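You operate a simulated robot arm through the tools that you are given. There is no shell and no other tool.

You are at the controls of a simulated robot arm. One attempt, no reset.

Task
Test the black gas column for sink, unload, then rack it.
Fine: lay it in the test stand, bring the load to rest within 50 N of the card (no stop more than 100 N over it), read the sink, wind back, and rack it as the sorting plate says.
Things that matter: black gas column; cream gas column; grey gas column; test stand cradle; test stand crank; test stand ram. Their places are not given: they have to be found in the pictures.

It is judged by the outcome, as a careful person would: the job done as asked, and still so three seconds after it is handed in. It fails if anything else is knocked over, pushed out of place, dropped, spilled or broken.

Robot
A 6-joint arm with a four-finger gripper, fixed in place. Base frame: the origin is at the foot of the arm, x ahead of it, y to its left, z up. Readings come in cm, rad, newtons and seconds.
Its first joint turns from -2.897 to 2.897 rad. Payload 3.67 kg.
The tool frame sits at the grasp point between the pads (the TCP): z along the fingers, y along the line on which they close. The tips reach 2.8 cm beyond it. Largest opening 11.2 cm; the body of the gripper starts 7.3 cm behind the TCP.
Orientation is told as [roll, pitch, yaw] about the base's x, y, z axes, in that order, counted from this pose: with the fingers straight down and closing along the base's y, the tool's x points along the base's -x, its y along +y and its z along -z.

Tools
- The arm moves only by the tool drive_tool. Its argument "targets" is a list that holds one entry, the list of rows, each a list of 6 numbers: the shift along the tool's x, y, z in m, then the turn, a rotation vector about the tool's x, y, z in rad. In form: [[[tx, ty, tz, rx, ry, rz], ...]]. A call has 1 to 20 rows; each row shifts and turns the commanded pose from where the row before left it, along the tool's axes as they then stand. "gripper" is the opening, from 0 (shut) to 1 (fully open), set as the call begins (left out, the last holds). A row lasts 0.2 s, in which the tool goes at most 5 cm and 0.15 rad; a call with a longer step from one row to the next is refused whole, and so is a gripper value outside its range. A pose out of reach is approached as far as the arm can. The call stops where the force on the tool passes 40 N (or 10 N more than at its start, if that is more) or the arm is blocked; 0.2 s more then pass. The fingers move at their own pace and stop on an object; they squeeze with about 34 N. The grip force told is the motor's: it shows also when the fingers shut on nothing. Time passes only in rows, and 0.2 s behind the last, so rows that do not move let the fingers close. It gives the time, the measured TCP pose, the force on the tool (base axes), the opening and the grip force at its end, in the units of the frame above (readings bear some noise), with the torque about the TCP (base axes, N m) and any sound that the robot's microphone picked up, and new pictures: "show" is both (left out), scene, wrist or none.
- Cameras (640 x 400 px; columns grow to the right, rows downward): "scene" is fixed at [5.11, -50.16, 140.39]; the picture's right is [0.56, -0.83, 0.00], its down [-0.35, -0.24, -0.90] and it looks along [0.75, 0.51, -0.43] (base axes); focal length 340 px, centre (320, 200). "wrist" rides on the gripper at [6, -1.8, -10.4] in the tool frame; the picture's right is [0.29, 0.96, 0.00], its down [-0.80, 0.24, -0.55] and it looks along [-0.53, 0.16, 0.83] (tool axes); focal length 234 px, centre (320, 200).
- point_at(camera, pixels): for up to 12 pixels [column, row] of the newest picture of that camera ("zoom" is the newest enlarged one), the place [x, y, z] in the base frame of the surface seen there, good to about 0.2 cm. It takes no simulated time.
- enlarge(camera, box): a new picture of the part [left, top, right, bottom] of that camera's present view, enlarged. It takes no simulated time.
- hand_in(): hands the job in; it is judged then, once.

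Unless the task says otherwise, let go and move clear before handing in.

The tools are called after "Request:" as name(argument=value, ...) on one line, values as JSON. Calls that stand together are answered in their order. drive_tool: Moves the arm, as the interface text tells. Its arguments: {"type":"object","properties":{"targets":{"type":"array","items":{"type":"array","items":{"type":"array","items":{"type":"number"}}}},"gripper":{"type":"number"},"show":{"type":"string","enum":["both","scene","wrist","none"]}},"required":["targets"]} The other tools are called the same way: point_at (camera, pixels) gives the place of the surface under pixels of a picture; enlarge (camera, box) takes an enlarged picture of a part of a camera's view; hand_in () hands the job in.

At the start:

```text
t: 0.0
eef_pos: [42.51, 4.02, 122.17]
tcp_rot: [-0.001, 0.0, 0.0]
ft_force: [-0.5, 0.1, 0.0]
moment: [0.0, -0.03, -0.02]
width: 11.18
finger_force: 0.0
```

scene: 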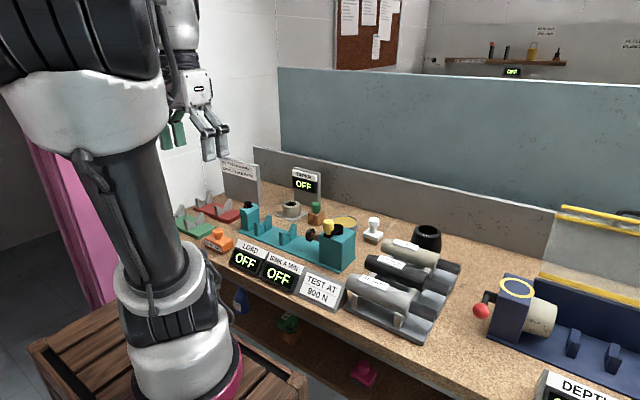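
wrist: 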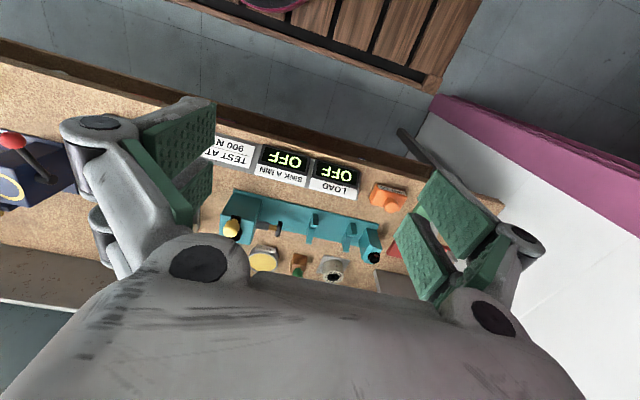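

The scene shows a teal test stand around (300,240), readouts "LOAD OFF", "SINK A MIN OFF", a card "TEST AT 900 N", and three columns in racks around (400,280). I'll enlarge parts to read them in detail.

Request:
enlarge(camera="scene", box=[160, 150, 360, 275])

Request:
enlarge(camera="scene", box=[300, 200, 500, 325])

Request:
enlarge(camera="scene", box=[210, 220, 370, 320])

Request:
enlarge(camera="scene", box=[170, 140, 270, 202])

```text
3.20 times, centred on (260, 212) of scene
```

zoom: 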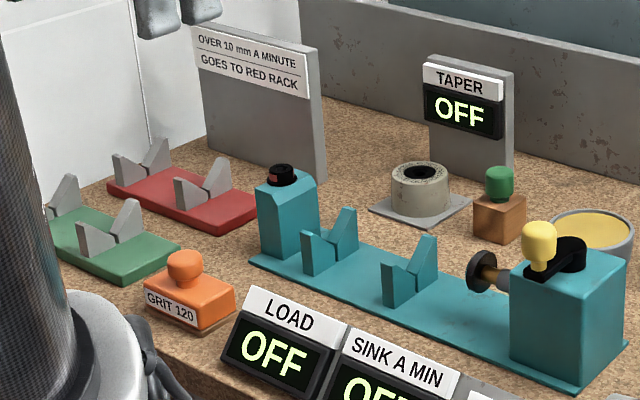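

```text
3.20 times, centred on (400, 262) of scene
```

zoom: 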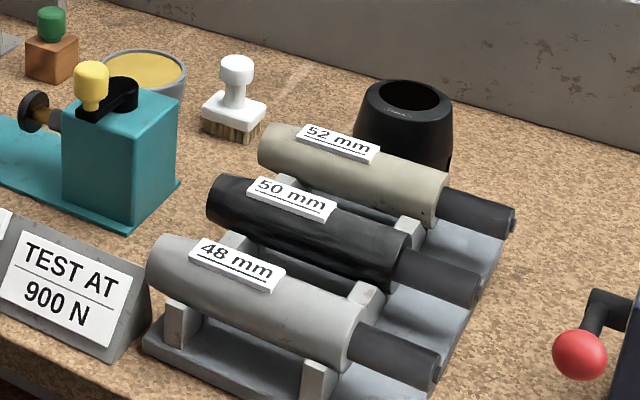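

```text
4.00 times, centred on (290, 270) of scene
```

zoom: 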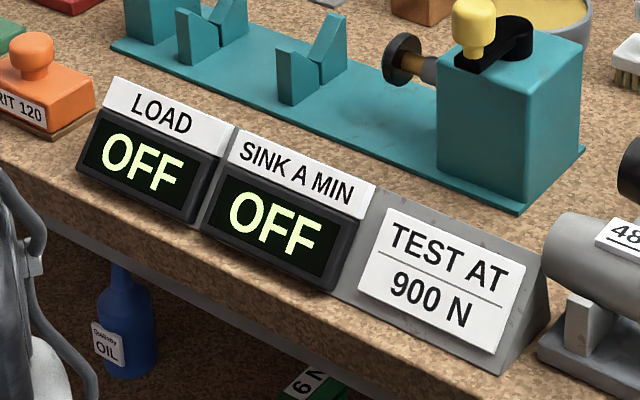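

```text
6.40 times, centred on (220, 171) of scene
```

zoom: 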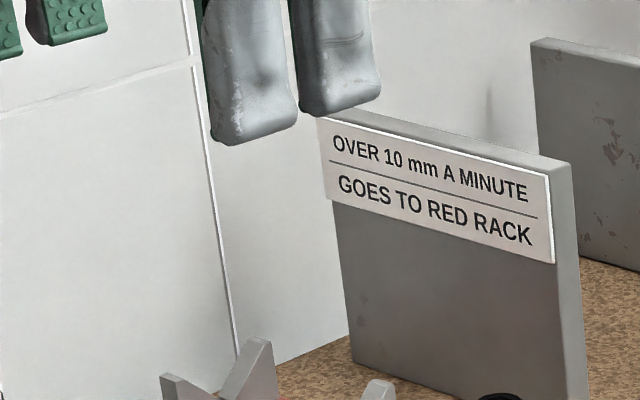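

The plate reads "over 10 mm a minute goes to red rack"; the load card is 900 N. Now I measure the geometry of the stand, columns and racks.

Request:
enlarge(camera="scene", box=[230, 190, 310, 240])

Request:
enlarge(camera="scene", box=[290, 210, 370, 260])

Request:
point_at(camera="scene", pixels=[[248, 206], [262, 223], [266, 218], [271, 216], [284, 232], [290, 228], [296, 224], [310, 235], [317, 233], [328, 224], [340, 230], [335, 270]])

Request:
point_at(camera="scene", pixels=[[369, 257], [400, 268], [424, 279], [430, 283], [446, 292], [366, 263], [420, 288], [398, 263], [390, 261], [413, 290], [374, 285], [380, 272]])

Request:
point_at(camera="scene", pixels=[[196, 206], [204, 203], [211, 198], [218, 213], [225, 209], [231, 202], [182, 222], [190, 224], [198, 220], [213, 217], [180, 208], [230, 218]])

```text
8.00 times, centred on (270, 215) of scene
```

zoom: 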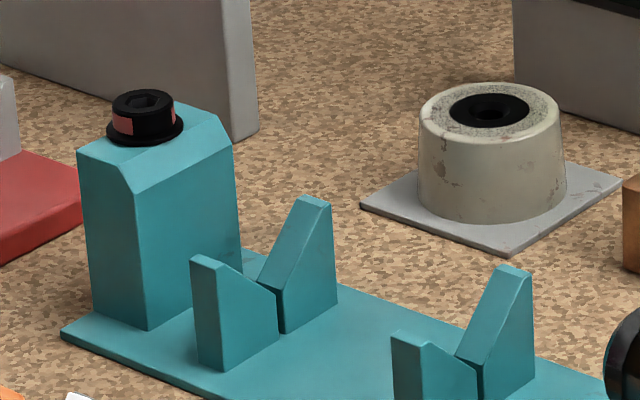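

```text
8.00 times, centred on (330, 235) of scene
```

zoom: 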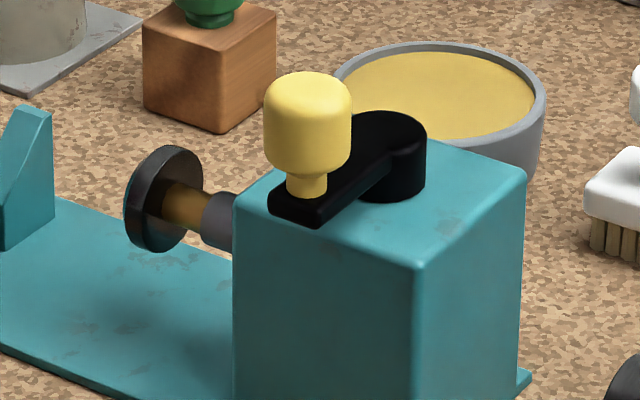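

```text
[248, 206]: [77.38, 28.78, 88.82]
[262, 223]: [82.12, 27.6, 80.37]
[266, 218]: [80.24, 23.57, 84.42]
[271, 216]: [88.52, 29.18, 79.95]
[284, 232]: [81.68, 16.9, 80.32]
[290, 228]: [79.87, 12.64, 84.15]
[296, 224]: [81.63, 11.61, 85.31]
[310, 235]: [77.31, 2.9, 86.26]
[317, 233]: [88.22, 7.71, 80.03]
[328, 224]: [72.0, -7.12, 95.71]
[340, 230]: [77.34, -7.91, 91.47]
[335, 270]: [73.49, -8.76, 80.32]
```

```text
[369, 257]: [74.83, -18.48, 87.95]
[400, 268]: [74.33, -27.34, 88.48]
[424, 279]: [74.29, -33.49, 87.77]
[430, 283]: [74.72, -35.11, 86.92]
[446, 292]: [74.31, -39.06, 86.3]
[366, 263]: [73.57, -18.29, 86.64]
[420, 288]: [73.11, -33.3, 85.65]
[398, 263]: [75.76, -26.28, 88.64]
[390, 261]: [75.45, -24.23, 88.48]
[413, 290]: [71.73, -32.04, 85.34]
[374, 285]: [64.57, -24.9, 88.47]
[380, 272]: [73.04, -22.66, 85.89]
```

```text
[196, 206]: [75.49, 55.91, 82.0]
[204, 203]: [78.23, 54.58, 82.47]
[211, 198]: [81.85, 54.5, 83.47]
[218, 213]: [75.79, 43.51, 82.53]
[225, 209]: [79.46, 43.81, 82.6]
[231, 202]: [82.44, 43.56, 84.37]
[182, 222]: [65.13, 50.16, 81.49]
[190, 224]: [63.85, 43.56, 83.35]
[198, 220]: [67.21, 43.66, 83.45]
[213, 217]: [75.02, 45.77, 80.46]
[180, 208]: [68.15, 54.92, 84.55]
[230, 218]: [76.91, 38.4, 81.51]
```

Axis of everything runs along y: columns lie with rods toward -y, tailstock at y≈28, ram pad at y≈3. I'll take finer measurements from zooms.

Request:
enlarge(camera="scene", box=[340, 225, 480, 312])

```text
4.57 times, centred on (410, 268) of scene
```

zoom: 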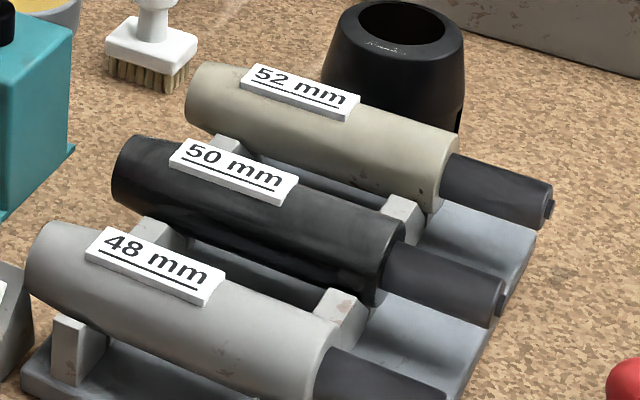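

Request:
point_at(camera="zoom", pixels=[[130, 145], [115, 170], [125, 200], [178, 165], [240, 185], [290, 195], [395, 225], [375, 300], [400, 240], [495, 278], [503, 295], [490, 325]])

Request:
point_at(camera="zoom", pixels=[[330, 160], [330, 200], [300, 150], [220, 145], [400, 207], [150, 230], [345, 295], [330, 310], [180, 240], [335, 250], [320, 275], [60, 235]])

```text
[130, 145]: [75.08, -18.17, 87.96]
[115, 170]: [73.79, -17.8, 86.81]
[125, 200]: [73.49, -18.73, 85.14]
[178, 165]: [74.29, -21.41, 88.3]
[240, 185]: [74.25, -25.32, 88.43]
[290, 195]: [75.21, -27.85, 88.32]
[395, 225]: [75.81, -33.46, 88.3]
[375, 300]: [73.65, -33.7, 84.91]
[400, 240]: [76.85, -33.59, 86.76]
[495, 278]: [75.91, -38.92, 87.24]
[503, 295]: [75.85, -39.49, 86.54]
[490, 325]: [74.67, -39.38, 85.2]
```

```text
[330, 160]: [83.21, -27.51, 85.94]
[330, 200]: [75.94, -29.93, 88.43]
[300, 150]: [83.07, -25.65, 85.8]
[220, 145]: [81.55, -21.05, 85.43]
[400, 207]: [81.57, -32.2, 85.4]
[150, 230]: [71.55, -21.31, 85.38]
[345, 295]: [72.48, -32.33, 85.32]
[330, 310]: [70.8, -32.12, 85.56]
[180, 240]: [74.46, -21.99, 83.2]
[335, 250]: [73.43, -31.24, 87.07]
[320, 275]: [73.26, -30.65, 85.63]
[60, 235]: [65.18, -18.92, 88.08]
```

Black column: axis x≈75.6, z≈86, body y −17.7…−33.6, rod to ≈−39.5. Now the stand's fine geometry.

Request:
enlarge(camera="scene", box=[235, 195, 363, 275])

```text
5.00 times, centred on (299, 235) of scene
```

zoom: 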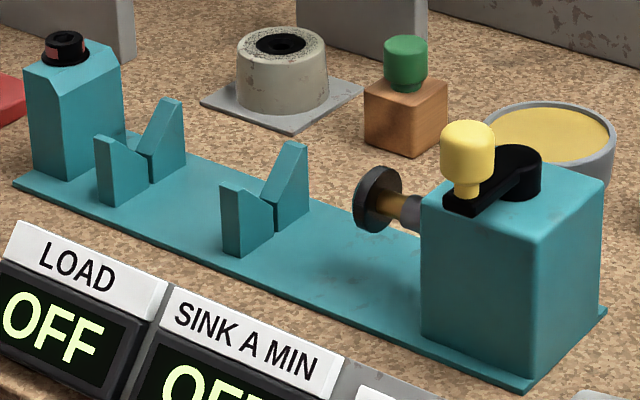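

Request:
point_at(camera="zoom", pixels=[[85, 130], [110, 110], [98, 170], [50, 100], [30, 70], [70, 85], [115, 75], [108, 140], [140, 150], [150, 155], [170, 100], [160, 140]])

Request:
point_at(camera="zoom", pixels=[[230, 185], [265, 205], [273, 208], [296, 145], [285, 190], [240, 220], [365, 195], [375, 170], [390, 200], [357, 200], [410, 210], [380, 230]])

Request:
point_at(camera="zoom", pixels=[[468, 130], [468, 160], [447, 145], [490, 150], [468, 188], [455, 205], [515, 155], [525, 150], [500, 190], [540, 235], [430, 190], [590, 180]])

Request:
point_at(camera="zoom", pixels=[[65, 35], [52, 50], [65, 55], [85, 50], [405, 40], [405, 60], [400, 95], [505, 110], [560, 110], [605, 150], [520, 380], [600, 310]])

```text
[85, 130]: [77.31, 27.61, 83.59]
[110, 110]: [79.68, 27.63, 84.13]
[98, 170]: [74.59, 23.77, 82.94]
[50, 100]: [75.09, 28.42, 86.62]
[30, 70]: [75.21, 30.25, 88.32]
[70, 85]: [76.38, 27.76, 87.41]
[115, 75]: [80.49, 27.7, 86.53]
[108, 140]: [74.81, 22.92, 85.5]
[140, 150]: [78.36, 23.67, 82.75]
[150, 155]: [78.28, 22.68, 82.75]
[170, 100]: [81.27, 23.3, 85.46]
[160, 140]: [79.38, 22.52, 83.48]
```

```text
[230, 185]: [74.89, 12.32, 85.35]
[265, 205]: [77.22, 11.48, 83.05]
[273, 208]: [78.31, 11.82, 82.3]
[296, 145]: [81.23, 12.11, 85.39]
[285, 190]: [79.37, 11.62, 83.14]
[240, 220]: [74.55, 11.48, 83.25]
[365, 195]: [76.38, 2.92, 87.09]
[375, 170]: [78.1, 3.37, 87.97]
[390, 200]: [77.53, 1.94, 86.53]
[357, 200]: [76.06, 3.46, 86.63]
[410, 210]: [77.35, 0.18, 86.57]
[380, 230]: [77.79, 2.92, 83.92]
```

```text
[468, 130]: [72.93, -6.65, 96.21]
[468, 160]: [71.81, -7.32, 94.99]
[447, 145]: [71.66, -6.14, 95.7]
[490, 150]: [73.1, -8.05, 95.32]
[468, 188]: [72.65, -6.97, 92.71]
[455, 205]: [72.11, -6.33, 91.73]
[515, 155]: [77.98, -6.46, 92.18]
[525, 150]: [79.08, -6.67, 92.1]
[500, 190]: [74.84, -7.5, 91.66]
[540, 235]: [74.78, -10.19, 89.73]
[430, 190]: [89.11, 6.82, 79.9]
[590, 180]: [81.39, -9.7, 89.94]
```

```text
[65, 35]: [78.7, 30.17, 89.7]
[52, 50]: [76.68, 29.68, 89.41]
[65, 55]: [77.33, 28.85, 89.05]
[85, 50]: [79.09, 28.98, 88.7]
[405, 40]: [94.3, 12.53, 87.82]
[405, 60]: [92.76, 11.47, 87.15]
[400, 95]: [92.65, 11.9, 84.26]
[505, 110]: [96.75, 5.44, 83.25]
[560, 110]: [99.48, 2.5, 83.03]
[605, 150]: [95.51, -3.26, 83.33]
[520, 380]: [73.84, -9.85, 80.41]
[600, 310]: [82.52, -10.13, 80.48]
```

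Stand: V centre x≈78, Vs at y≈23.1 and 12, tailstock face y≈27.65, pad face y≈3.4; crank hub ≈(78,−6.6), knob ≈(72.8,−6.7). Now the sorting racks.

Request:
enlarge(camera="scene", box=[168, 150, 268, 250])

```text
4.00 times, centred on (218, 200) of scene
```

zoom: 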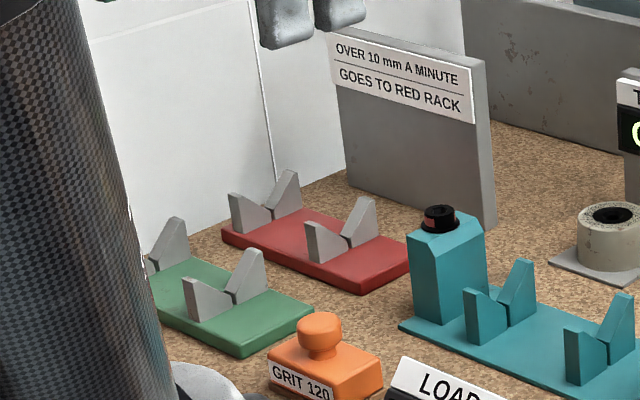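

Request:
point_at(camera="zoom", pixels=[[238, 198], [233, 205], [273, 215], [268, 212], [287, 175], [290, 195], [315, 225], [310, 232], [343, 240], [352, 242], [365, 200], [368, 220]])

Request:
point_at(camera="zoom", pixels=[[192, 282], [186, 290], [222, 298], [234, 300], [250, 252], [250, 275], [175, 220], [160, 240], [241, 350], [310, 308], [405, 265], [225, 235]])

Request:
point_at(camera="zoom", pixels=[[345, 60], [475, 115], [490, 220], [350, 180], [362, 290], [285, 245], [320, 320], [340, 365], [360, 360], [360, 270], [260, 232], [175, 300]])

```text
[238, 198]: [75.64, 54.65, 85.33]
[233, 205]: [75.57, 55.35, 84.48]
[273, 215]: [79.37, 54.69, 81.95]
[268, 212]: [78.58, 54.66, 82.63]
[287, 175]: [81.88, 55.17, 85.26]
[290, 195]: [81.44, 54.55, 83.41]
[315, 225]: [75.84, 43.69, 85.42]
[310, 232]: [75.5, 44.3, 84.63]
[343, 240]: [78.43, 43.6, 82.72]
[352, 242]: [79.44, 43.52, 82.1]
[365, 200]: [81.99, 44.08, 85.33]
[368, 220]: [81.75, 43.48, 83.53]
```

```text
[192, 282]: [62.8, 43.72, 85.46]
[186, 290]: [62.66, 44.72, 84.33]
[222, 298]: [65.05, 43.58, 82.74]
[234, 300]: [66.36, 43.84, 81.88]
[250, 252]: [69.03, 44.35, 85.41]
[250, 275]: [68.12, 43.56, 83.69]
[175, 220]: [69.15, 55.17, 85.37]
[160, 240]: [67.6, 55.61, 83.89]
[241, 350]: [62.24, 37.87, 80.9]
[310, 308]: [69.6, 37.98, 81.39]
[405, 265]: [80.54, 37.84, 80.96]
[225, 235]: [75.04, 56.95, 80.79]
```

```text
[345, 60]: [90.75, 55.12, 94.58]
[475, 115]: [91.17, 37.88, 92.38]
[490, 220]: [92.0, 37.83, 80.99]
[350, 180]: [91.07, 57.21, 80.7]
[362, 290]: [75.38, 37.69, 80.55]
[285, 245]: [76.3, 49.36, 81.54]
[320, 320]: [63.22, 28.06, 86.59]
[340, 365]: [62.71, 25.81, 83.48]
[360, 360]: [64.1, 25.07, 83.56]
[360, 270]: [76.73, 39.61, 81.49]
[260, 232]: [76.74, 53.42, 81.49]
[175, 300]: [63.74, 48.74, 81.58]
```

Red rack centre x≈78.9 (Vs at y≈44.1, 55.2); green rack x≈65.9 with the same y. I'll check the left wall and the space between columns, and move the tool above the black column.

Request:
point_at(camera="zoom", pixels=[[200, 150], [160, 200], [300, 150], [260, 180]])

Request:
drive_tool(targets=[[[-0.0276, -0.025, 0.01417, 0, 0, 0], [-0.0276, -0.025, 0.01417, 0, 0, 0], [-0.0276, -0.025, 0.01417, 0, 0, 0], [-0.0276, -0.025, 0.01417, 0, 0, 0], [-0.0276, -0.025, 0.01417, 0, 0, 0], [-0.0276, -0.025, 0.01417, 0, 0, 0], [-0.0276, -0.025, 0.01417, 0, 0, 0], [-0.0276, -0.025, 0.01417, 0, 0, 0], [-0.0276, -0.025, 0.01417, 0, 0, 0], [-0.0276, -0.025, 0.01417, 0, 0, 0], [-0.0276, -0.025, 0.01417, 0, 0, 0], [-0.0276, -0.025, 0.01417, 0, 0, 0]]], show="both")

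```text
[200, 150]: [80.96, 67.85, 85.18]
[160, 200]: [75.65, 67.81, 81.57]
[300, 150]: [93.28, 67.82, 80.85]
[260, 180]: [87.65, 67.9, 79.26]
```

```text
t: 2.6
eef_pos: [75.42, -25.95, 105.36]
tcp_rot: [0.0, -0.001, 0.0]
ft_force: [-0.8, -0.3, 1.5]
moment: [-0.02, -0.04, 0.01]
width: 11.21
finger_force: 0.1
```

scene: 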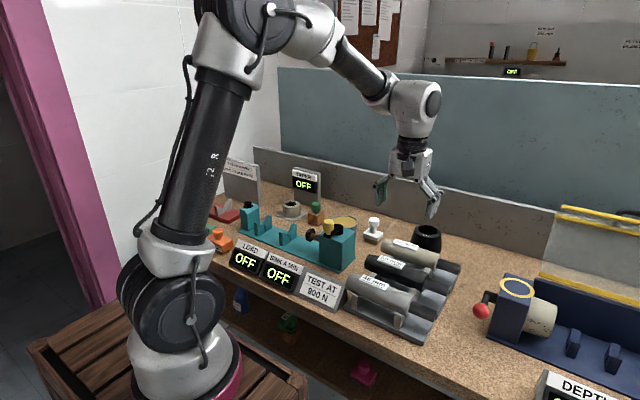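
wrist: 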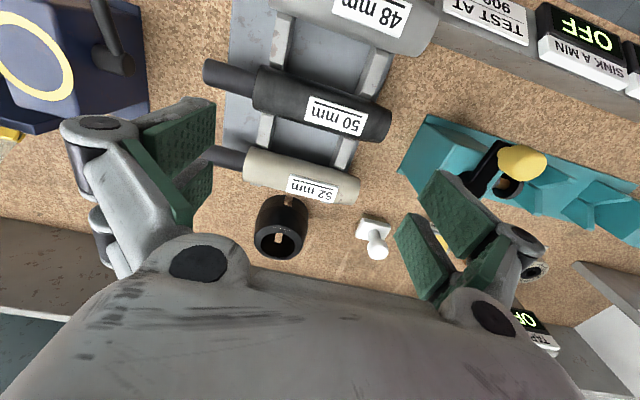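

The tool is over the black column at (75.4,−26,105); both readouts and the columns show clearly. I'll turn the tool +90° in yaw so the fingers close along x.

Request:
drive_tool(targets=[[[0, 0, 0, 0, 0, -0.1428], [0, 0, 0, 0, 0, -0.1428], [0, 0, 0, 0, 0, -0.1428], [0, 0, 0, 0, 0, -0.1428], [0, 0, 0, 0, 0, -0.1428], [0, 0, 0, 0, 0, -0.1428], [0, 0, 0, 0, 0, -0.1428], [0, 0, 0, 0, 0, -0.1428], [0, 0, 0, 0, 0, -0.1428], [0, 0, 0, 0, 0, -0.1428], [0, 0, 0, 0, 0, -0.1428]]], show="both")

```text
t: 5.0
eef_pos: [75.54, -26.02, 105.17]
tcp_rot: [0.0, -0.001, 1.573]
ft_force: [-0.2, -0.1, -0.8]
moment: [0.0, 0.01, 0.02]
width: 11.2
finger_force: 0.0
```

scene: 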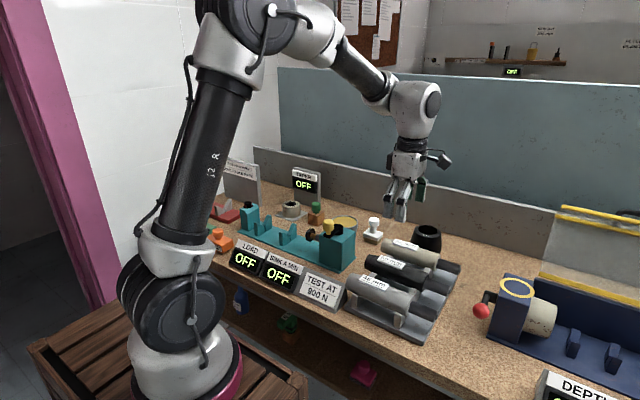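
wrist: 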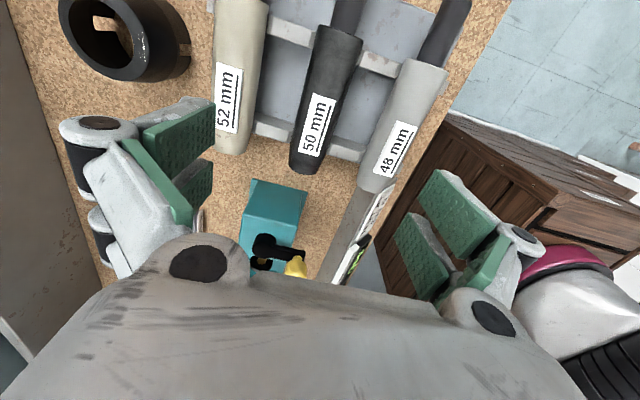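

Yaw is now 1.573 and the wrist sees the black column between its neighbours (325,60)-(300,165). I'll measure it from the wrist view.

Request:
enlarge(camera="wrist", box=[200, 0, 480, 175])

Request:
point_at(camera="wrist", pixels=[[304, 172], [297, 165], [314, 168], [335, 27], [340, 40], [318, 90], [300, 110], [335, 130], [360, 20], [280, 60], [370, 80], [275, 130]])

```text
2.29 times, centred on (340, 88) of wrist
```

zoom: 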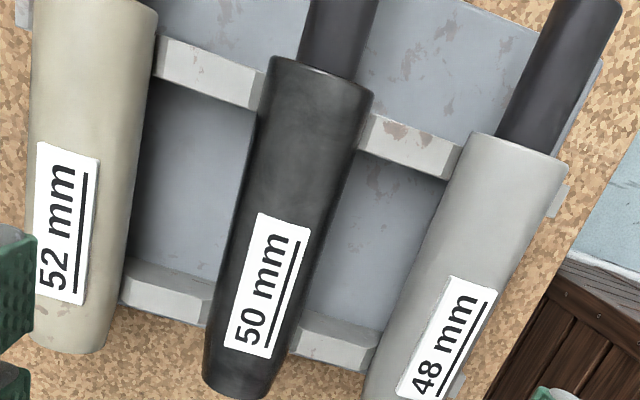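

```text
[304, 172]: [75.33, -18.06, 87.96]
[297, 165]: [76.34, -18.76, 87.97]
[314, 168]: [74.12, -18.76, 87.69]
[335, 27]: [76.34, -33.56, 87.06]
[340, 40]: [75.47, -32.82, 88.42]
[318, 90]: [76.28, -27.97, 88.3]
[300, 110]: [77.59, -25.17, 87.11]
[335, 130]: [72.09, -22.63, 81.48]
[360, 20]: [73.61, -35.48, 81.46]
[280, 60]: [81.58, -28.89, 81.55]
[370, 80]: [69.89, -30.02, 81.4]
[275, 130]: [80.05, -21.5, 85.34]
```

The black column's axis is x≈75.5, top z≈88.4, rack base z≈81.5 and saddles at y≈−21.5 and −32, so a grip at y=−26 is clear. Narrow the opening to 7 cm and descend.

Request:
drive_tool(targets=[[[0, 0, 0, 0, 0, 0], [0, 0, 0.02, 0, 0, 0], [0, 0, 0.02, 0, 0, 0], [0, 0, 0.02, 0, 0, 0], [0, 0, 0.02, 0, 0, 0], [0, 0, 0.015, 0, 0, 0], [0, 0, 0.01, 0, 0, 0], [0, 0, 0.01, 0, 0, 0], [0, 0, 0, 0, 0, 0]]], gripper=0.625, show="both")

```text
t: 7.0
eef_pos: [75.63, -25.9, 93.5]
tcp_rot: [0.0, 0.0, 1.57]
ft_force: [0.4, 0.0, 0.5]
moment: [-0.03, 0.01, 0.01]
width: 7.01
finger_force: 0.0
```

scene: 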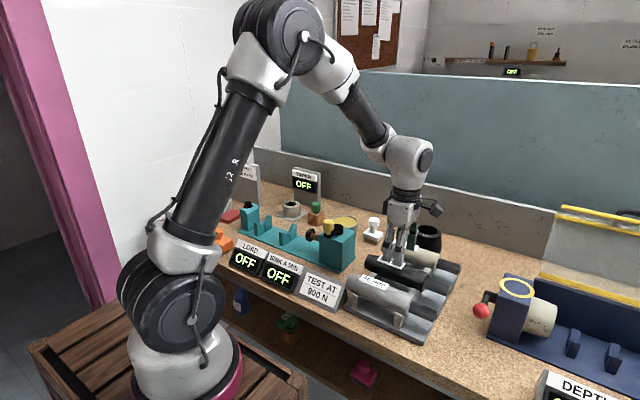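
wrist: 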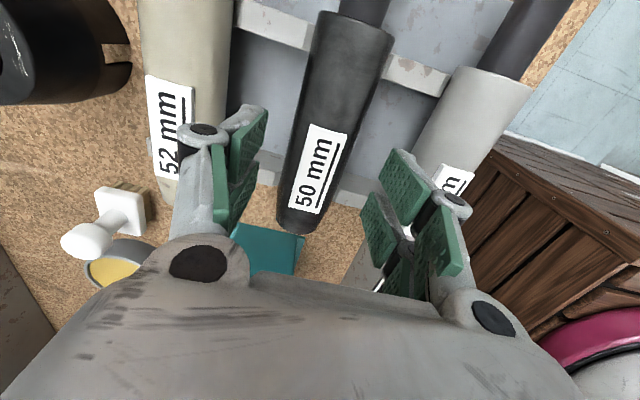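

Fingers straddle the black column (left pad ≈(235,175), right ≈(400,210)). Continue down to axis height z≈86.

Request:
drive_tool(targets=[[[0, 0, 0.01, 0, 0, 0], [0, 0, 0.01, 0, 0, 0], [0, 0, 0.01, 0, 0, 0], [0, 0, 0.01, 0, 0, 0], [0, 0, 0.01, 0, 0, 0], [0, 0, 0.01, 0, 0, 0], [0, 0, 0.01, 0, 0, 0], [0, 0, 0.005, 0, 0, 0], [0, 0, 0, 0, 0, 0]]], show="both")

```text
t: 9.0
eef_pos: [75.54, -25.92, 86.18]
tcp_rot: [0.0, 0.0, 1.569]
ft_force: [-0.5, -0.6, -0.1]
moment: [0.0, 0.0, -0.01]
width: 7.01
finger_force: 0.0
```

scene: 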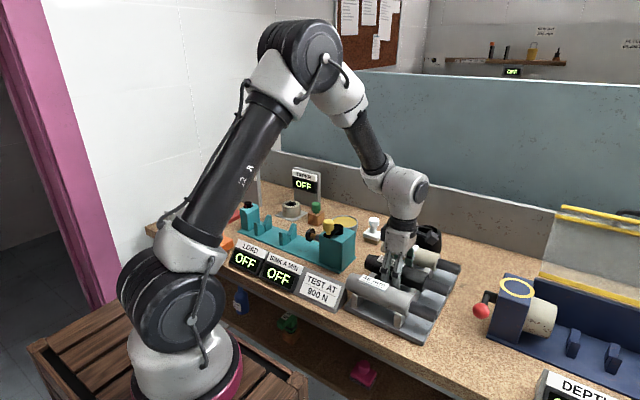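
wrist: 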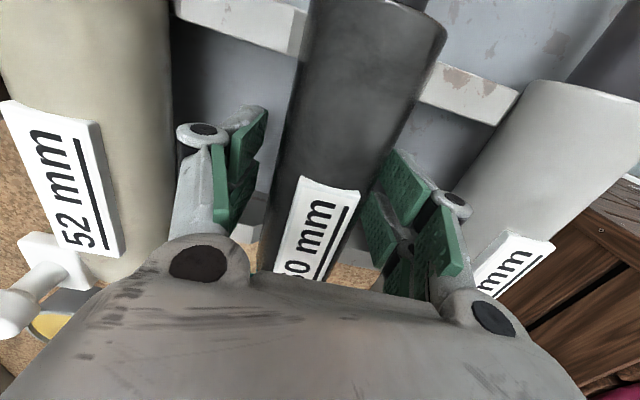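

At z=86.2 with no contact force, the fingers bracket the black body. Close the grip.

Request:
drive_tool(targets=[[[0, 0, 0, 0, 0, 0], [0, 0, 0, 0, 0, 0], [0, 0, 0, 0, 0, 0], [0, 0, 0, 0, 0, 0]]], gripper=0.0, show="wrist")

```text
t: 10.0
eef_pos: [75.52, -25.93, 86.24]
tcp_rot: [-0.001, 0.0, 1.571]
ft_force: [0.0, 0.2, 0.0]
moment: [0.01, -0.04, 0.09]
width: 4.79
finger_force: 33.8
```

wrist: 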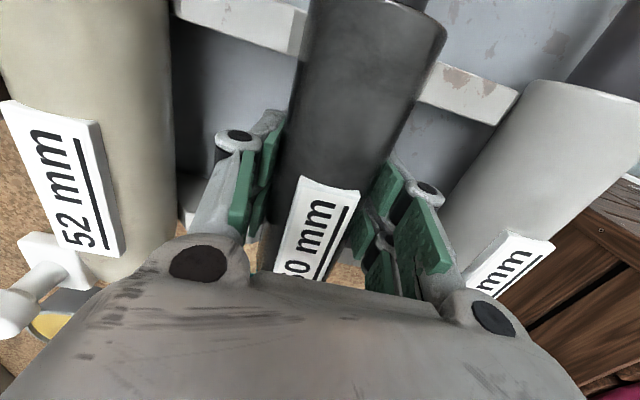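

Gripped: width 4.79 cm, 33.8 N. Lift slightly and check.

Request:
drive_tool(targets=[[[0, 0, -0.003, 0, 0, 0], [0, 0, -0.005, 0, 0, 0], [0, 0, -0.007, 0, 0, 0], [0, 0, -0.01, 0, 0, 0], [0, 0, 0, 0, 0, 0]]], show="both")

```text
t: 11.2
eef_pos: [75.43, -25.84, 88.51]
tcp_rot: [-0.001, 0.0, 1.569]
ft_force: [-0.4, -0.4, -6.9]
moment: [0.08, -0.03, -0.02]
width: 4.76
finger_force: 34.1
```

scene: 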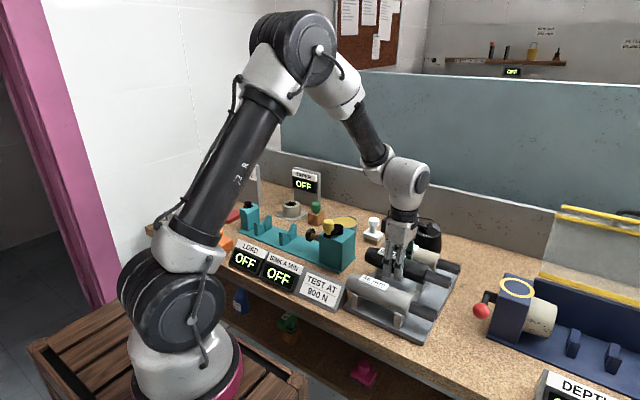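
wrist: 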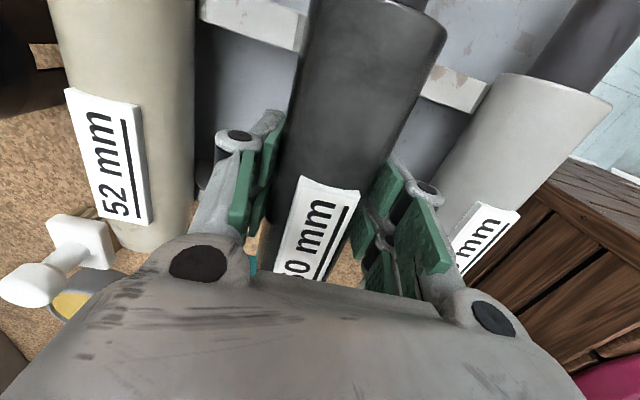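

Lifted with about 7 N load and a small 0.08 N m moment, so the hold is secure and level. Raise to z≈104 and carry over the stand.

Request:
drive_tool(targets=[[[0, 0, -0.02, 0, 0, 0], [0, 0, -0.03, 0, 0, 0], [0, 0, -0.03, 0, 0, 0], [0, 0, -0.03, 0, 0, 0], [0, 0, -0.03, 0, 0, 0], [0, 0, -0.015, 0, 0, 0], [0, 0, 0, 0, 0, 0]]], show="scene")

Request:
drive_tool(targets=[[[-0.015, -0.001, 0, 0, 0, 0], [-0.025, -0.002, 0, 0, 0, 0], [-0.03, -0.002, 0, 0, 0, 0], [-0.03, -0.002, 0, 0, 0, 0], [-0.03, -0.002, 0, 0, 0, 0], [-0.03, -0.002, 0, 0, 0, 0], [-0.03, -0.002, 0, 0, 0, 0], [-0.03, -0.002, 0, 0, 0, 0], [-0.03, -0.002, 0, 0, 0, 0], [-0.03, -0.002, 0, 0, 0, 0], [-0.03, -0.002, 0, 0, 0, 0], [-0.03, -0.002, 0, 0, 0, 0], [-0.03, -0.002, 0, 0, 0, 0], [-0.03, -0.001, 0, 0, 0, 0], [-0.025, 0, 0, 0, 0, 0], [-0.015, 0, 0, 0, 0, 0], [-0.007, 0, 0, 0, 0, 0], [0, 0, 0, 0, 0, 0]]], show="both")

```text
t: 12.8
eef_pos: [75.73, -26.07, 104.41]
tcp_rot: [-0.001, 0.001, 1.569]
ft_force: [0.4, 0.3, -7.3]
moment: [0.05, 0.01, 0.04]
width: 4.78
finger_force: 34.7
```

scene: 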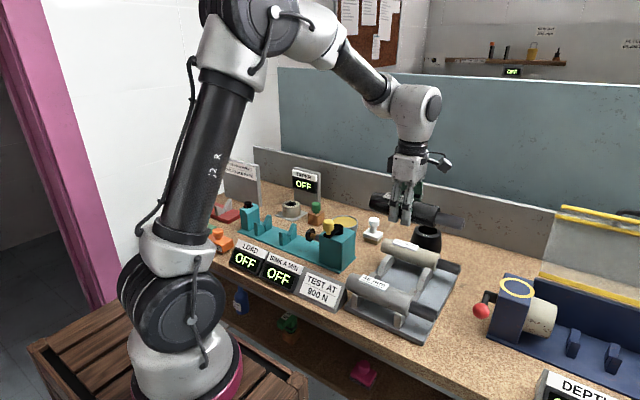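

```text
t: 16.6
eef_pos: [78.4, 18.68, 104.26]
tcp_rot: [-0.001, 0.001, 1.572]
ft_force: [-1.2, -0.3, -6.7]
moment: [0.06, 0.03, -0.02]
width: 4.78
finger_force: 33.9
```

scene: 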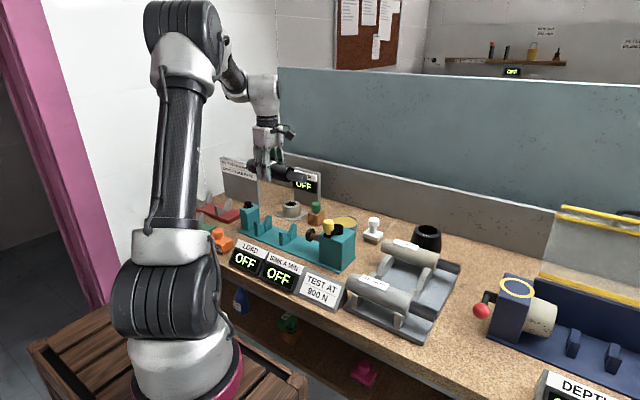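
wrist: 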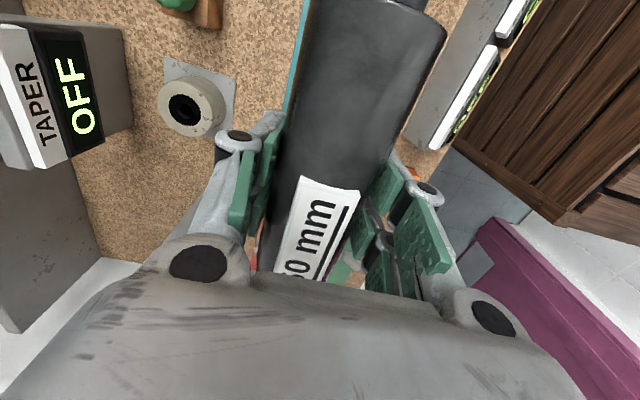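

The column hangs level over the cradle at (78.4,18.7). I'll check its ends against the tailstock and ram in the scene view before lowering.

Request:
enlarge(camera="scene", box=[220, 140, 364, 230])

```text
4.44 times, centred on (292, 185) of scene
```

zoom: 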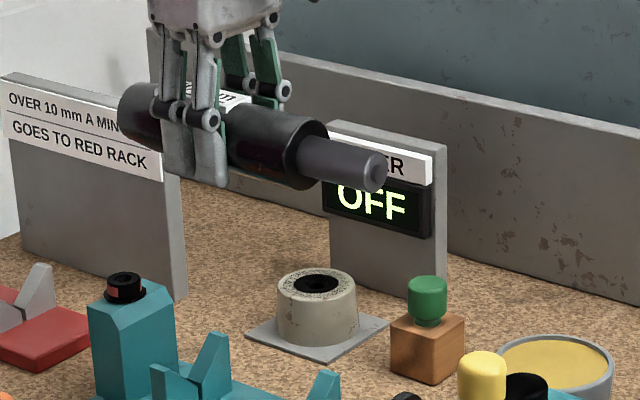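

Request:
point_at(camera="zoom", pixels=[[122, 105], [125, 90], [122, 125], [318, 130], [325, 160], [300, 185], [375, 160], [380, 180], [365, 188], [385, 175], [260, 185], [262, 110]])

```text
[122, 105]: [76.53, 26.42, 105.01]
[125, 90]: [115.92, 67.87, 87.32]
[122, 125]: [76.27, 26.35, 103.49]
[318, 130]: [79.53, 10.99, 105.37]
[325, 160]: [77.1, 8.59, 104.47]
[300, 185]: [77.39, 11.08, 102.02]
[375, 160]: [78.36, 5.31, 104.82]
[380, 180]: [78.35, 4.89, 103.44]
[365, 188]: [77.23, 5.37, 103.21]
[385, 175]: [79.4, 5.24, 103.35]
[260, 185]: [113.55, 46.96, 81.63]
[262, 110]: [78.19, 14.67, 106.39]
```

Ends: back y≈26.9 (tailstock 27.65), body face y≈11.0 (front V 11.4–12.6), rod tip y≈4.9 (pad ≈3.4) — it will fit. Descend to just above the Vs.

Request:
drive_tool(targets=[[[0, 0.001, 0.015, 0, 0, 0], [0, 0, 0.025, 0, 0, 0], [0, 0, 0.025, 0, 0, 0], [0, 0, 0.025, 0, 0, 0], [0, 0, 0.025, 0, 0, 0], [0, 0, 0.02, 0, 0, 0], [0, 0, 0.015, 0, 0, 0], [0, 0, 0.01, 0, 0, 0], [0, 0, 0, 0, 0, 0]]], show="both")

Request:
enlarge(camera="scene", box=[220, 180, 364, 270])

```text
t: 18.6
eef_pos: [78.14, 18.95, 88.44]
tcp_rot: [0.0, 0.0, 1.571]
ft_force: [-0.1, 0.2, -5.6]
moment: [0.06, 0.01, 0.0]
width: 4.8
finger_force: 33.7
```

scene: 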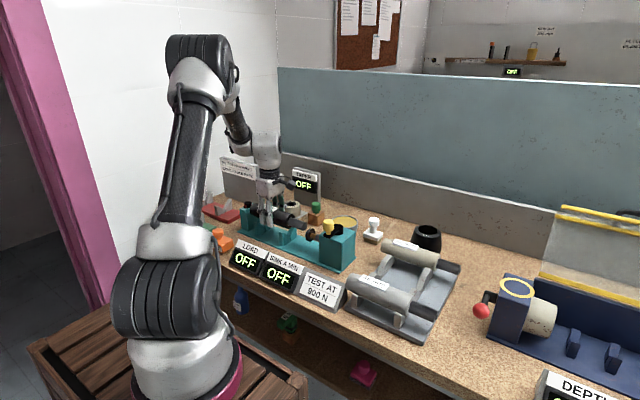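
wrist: 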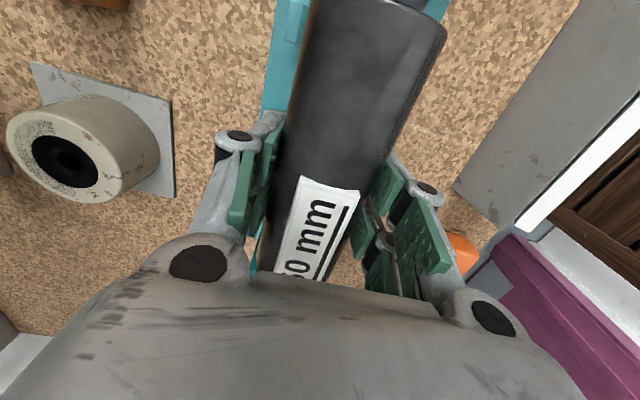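

```text
4.44 times, centred on (292, 225) of scene
```

zoom: 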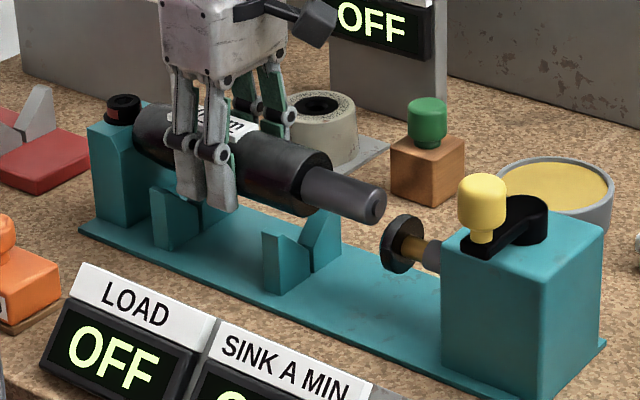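

The column hovers about 2.4 cm above seating, between tailstock and pad. Quick gap check, then lower slowly until the Vs take the weight.

Request:
point_at(camera="zoom", pixels=[[378, 205], [375, 190], [385, 240], [390, 255], [400, 245], [135, 125], [136, 140], [310, 205], [118, 135], [290, 240], [175, 195], [420, 250]])

Request:
drive_tool(targets=[[[0, 0, 0.006, 0, 0, 0], [0, 0, 0.005, 0, 0, 0], [0, 0, 0.004, 0, 0, 0], [0, 0, 0.002, 0, 0, 0], [0, 0, 0.002, 0, 0, 0], [0, 0, 0.001, 0, 0, 0], [0, 0, 0, 0, 0, 0]]], show="both")

```text
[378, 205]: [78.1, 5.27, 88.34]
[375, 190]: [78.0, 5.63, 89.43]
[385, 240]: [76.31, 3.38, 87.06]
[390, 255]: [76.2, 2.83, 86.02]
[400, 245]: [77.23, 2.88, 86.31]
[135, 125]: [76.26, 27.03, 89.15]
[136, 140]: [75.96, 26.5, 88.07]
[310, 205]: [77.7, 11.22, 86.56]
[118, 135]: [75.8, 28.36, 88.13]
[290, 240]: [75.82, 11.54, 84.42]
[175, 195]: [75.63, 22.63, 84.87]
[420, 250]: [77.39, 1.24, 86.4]
```

```text
t: 20.2
eef_pos: [78.02, 18.82, 86.28]
tcp_rot: [-0.001, 0.0, 1.572]
ft_force: [-4.4, 0.0, 3.9]
moment: [-0.12, -0.04, -0.13]
width: 4.77
finger_force: 33.5
```

scene: 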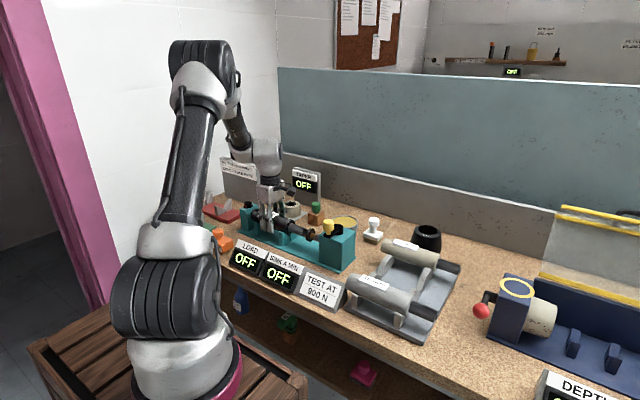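
wrist: 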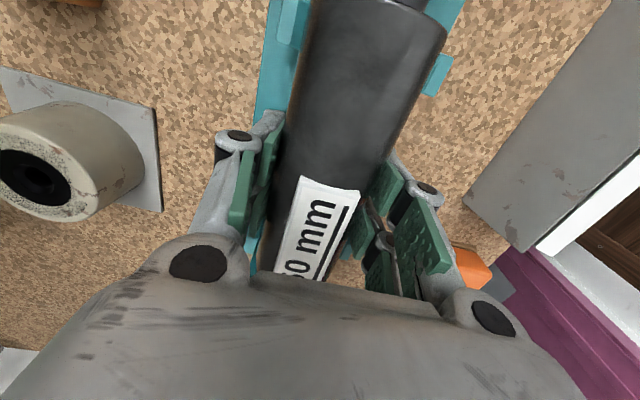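

The Vs now carry the column (force z went from −6 to +4 N). Open the fingers to 7 cm to release.

Request:
drive_tool(targets=[[[0, 0, 0, 0, 0, 0], [0, 0, 0, 0, 0, 0], [0, 0, 0, 0, 0, 0]]], gripper=0.625, show="none")

Request:
drive_tool(targets=[[[0, 0, -0.005, 0, 0, 0], [0, 0, -0.01, 0, 0, 0], [0, 0, -0.02, 0, 0, 0], [0, 0, -0.03, 0, 0, 0], [0, 0, -0.03, 0, 0, 0], [0, 0, -0.03, 0, 0, 0], [0, 0, -0.03, 0, 0, 0], [0, 0, -0.03, 0, 0, 0], [0, 0, 0, 0, 0, 0]]], show="both")

Request:
enlarge(camera="scene", box=[220, 190, 364, 280])

```text
t: 21.0
eef_pos: [78.09, 18.87, 86.24]
tcp_rot: [-0.001, 0.001, 1.571]
ft_force: [0.5, 0.3, 1.0]
moment: [0.0, -0.02, 0.02]
width: 7.01
finger_force: 0.0
```

```text
t: 23.0
eef_pos: [78.19, 19.07, 104.93]
tcp_rot: [0.001, -0.001, 1.571]
ft_force: [-0.3, 0.8, -0.1]
moment: [0.02, 0.02, 0.0]
width: 7.01
finger_force: 0.1
```

scene: 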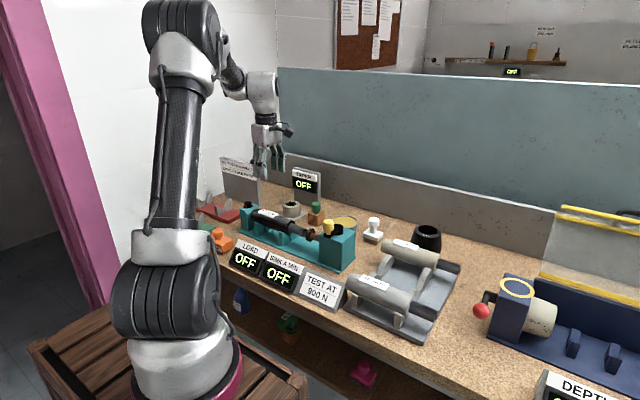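
wrist: 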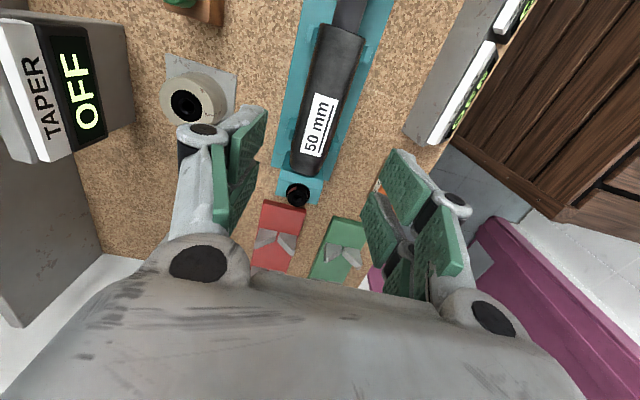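

```text
4.44 times, centred on (292, 235) of scene
```

zoom: 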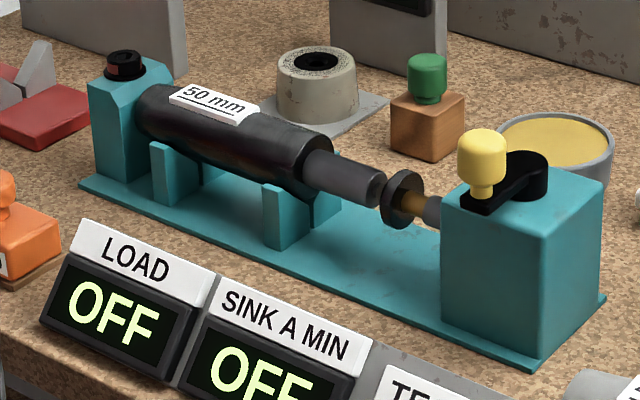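

The black column sits squarely in both Vs; displays still read OFF, presumably until the ram bears. Next I go hover over the yellow crank knob ≈(72.7,−6.7) to measure it.

Request:
drive_tool(targets=[[[0.02, 0.005, 0, 0, 0, 0], [0.03, 0.006, 0, 0, 0, 0], [0.03, 0.006, 0, 0, 0, 0], [0.03, 0.006, 0, 0, 0, 0], [0.03, 0.006, 0, 0, 0, 0], [0.03, 0.006, 0, 0, 0, 0], [0.03, 0.006, 0, 0, 0, 0], [0.03, 0.006, 0, 0, 0, 0], [0.02, 0.005, 0, 0, 0, 0], [0.007, 0.003, 0, 0, 0, 0], [0, 0, 0, 0, 0, 0]]], show="both")

```text
t: 25.4
eef_pos: [72.55, -6.95, 104.75]
tcp_rot: [0.0, 0.0, 1.571]
ft_force: [-0.4, -0.4, 0.6]
moment: [-0.02, -0.01, 0.02]
width: 6.98
finger_force: 0.0
```

scene: 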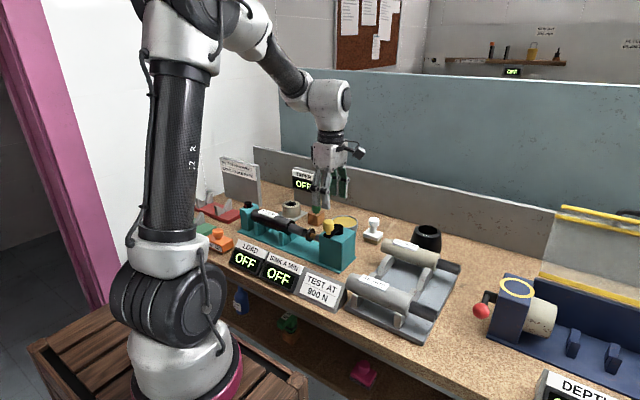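
wrist: 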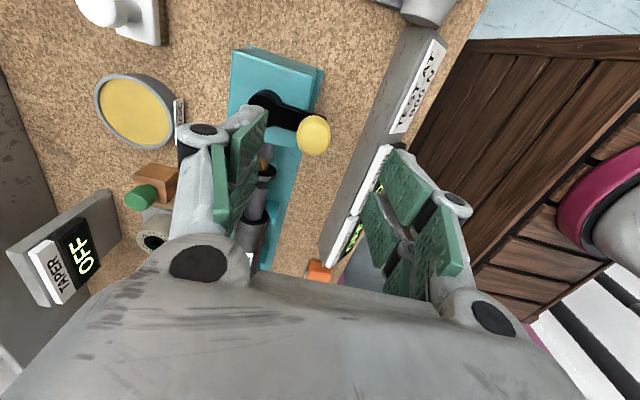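

The scene camera still has a clear view of both readouts here. I'll measure knob and hub from the wrist picture at (313,135) and (265,105).

Request:
enlarge(camera="wrist", box=[220, 40, 348, 160])

Request:
point_at(camera="wrist", pixels=[[313, 133], [299, 135], [329, 133], [313, 117], [313, 152], [305, 122], [322, 145], [264, 102], [254, 97], [274, 97], [264, 92], [290, 115]])

```text
3.33 times, centred on (284, 100) of wrist
```

zoom: 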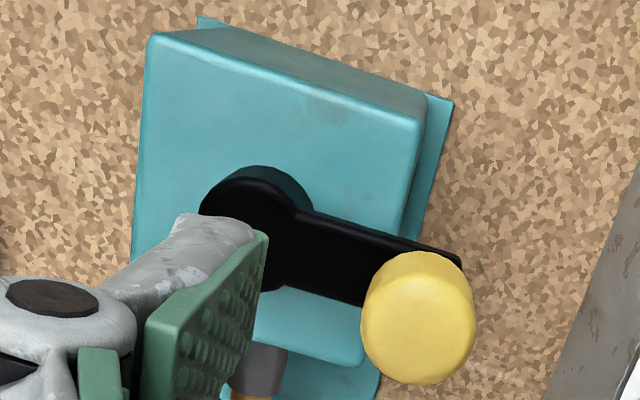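

```text
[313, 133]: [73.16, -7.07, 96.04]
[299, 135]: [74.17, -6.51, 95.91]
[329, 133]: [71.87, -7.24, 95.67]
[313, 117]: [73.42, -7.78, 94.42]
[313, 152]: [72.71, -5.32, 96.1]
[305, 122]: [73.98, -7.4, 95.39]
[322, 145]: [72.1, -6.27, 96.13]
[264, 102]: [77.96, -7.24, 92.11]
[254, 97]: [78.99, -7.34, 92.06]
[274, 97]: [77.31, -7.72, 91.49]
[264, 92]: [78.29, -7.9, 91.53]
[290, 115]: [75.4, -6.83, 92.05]
```

Request:
point_at(camera="zoom", pixels=[[204, 205], [215, 185], [235, 175], [260, 175], [285, 190], [297, 215], [250, 220], [270, 250], [330, 215], [320, 280], [455, 258], [345, 255]])

Request:
enlarge(camera="scene", box=[300, 205, 364, 245])

```text
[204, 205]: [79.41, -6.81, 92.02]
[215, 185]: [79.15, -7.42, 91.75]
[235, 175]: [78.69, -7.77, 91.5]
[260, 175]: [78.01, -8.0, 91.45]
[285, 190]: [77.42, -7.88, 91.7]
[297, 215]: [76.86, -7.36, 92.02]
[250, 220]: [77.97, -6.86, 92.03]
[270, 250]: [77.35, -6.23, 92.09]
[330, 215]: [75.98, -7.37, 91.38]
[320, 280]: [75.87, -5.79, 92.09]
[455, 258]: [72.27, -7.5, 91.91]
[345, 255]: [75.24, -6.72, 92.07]
```

```text
10.00 times, centred on (332, 225) of scene
```

zoom: 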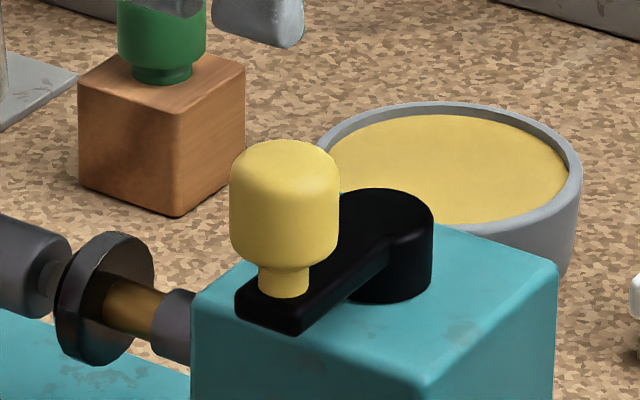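

Hub centre (78.0,−6.6), knob centre (73.0,−6.6), so the crank radius is 5 cm. Record pad-face reference points, then move over the knob and lower.

Request:
point_at(camera="zoom", pixels=[[85, 300], [90, 270], [110, 240], [75, 340], [40, 270], [30, 240], [60, 250], [100, 330], [130, 305], [175, 320], [285, 150], [290, 200]])

Request:
drive_tool(targets=[[[-0.0025, -0.004, 0.01, 0, 0, 0], [0, 0, 0.02, 0, 0, 0], [0, 0, 0.02, 0, 0, 0], [0, 0, 0.015, 0, 0, 0], [0, 0, 0.01, 0, 0, 0], [0, 0, 0.01, 0, 0, 0], [0, 0, 0.004, 0, 0, 0], [0, 0, 0, 0, 0, 0]]], gripper=0.5, show="both")

```text
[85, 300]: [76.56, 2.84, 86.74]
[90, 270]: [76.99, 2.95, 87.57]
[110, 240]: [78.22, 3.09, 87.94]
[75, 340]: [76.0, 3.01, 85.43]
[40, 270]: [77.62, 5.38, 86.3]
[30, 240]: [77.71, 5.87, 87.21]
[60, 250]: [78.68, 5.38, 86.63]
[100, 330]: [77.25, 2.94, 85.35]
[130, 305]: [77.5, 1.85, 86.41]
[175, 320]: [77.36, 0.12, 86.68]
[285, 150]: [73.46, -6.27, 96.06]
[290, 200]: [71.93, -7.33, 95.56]
```

```text
t: 27.2
eef_pos: [73.02, -6.66, 95.8]
tcp_rot: [0.0, -0.001, 1.57]
ft_force: [-0.5, 0.4, -0.6]
moment: [-0.01, 0.02, 0.0]
width: 5.6
finger_force: 0.0
```

scene: 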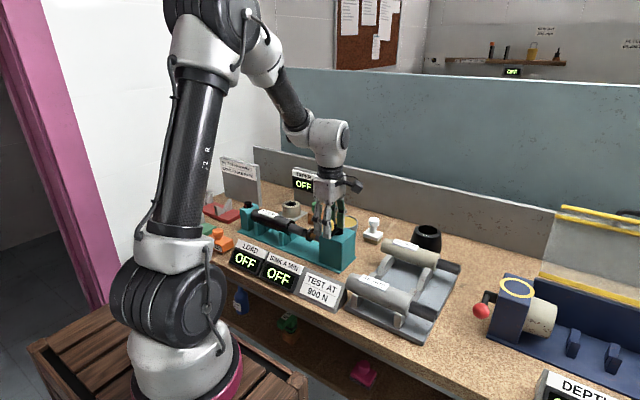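
wrist: 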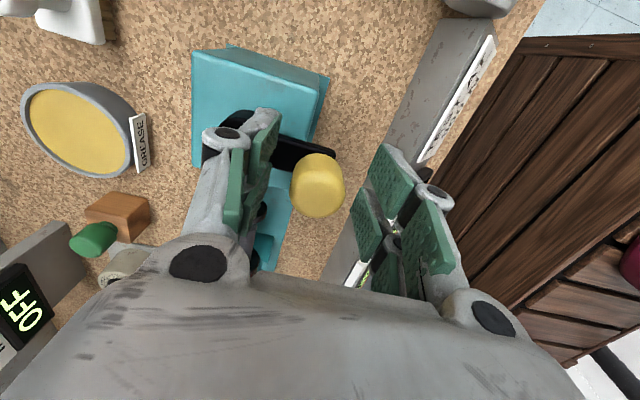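

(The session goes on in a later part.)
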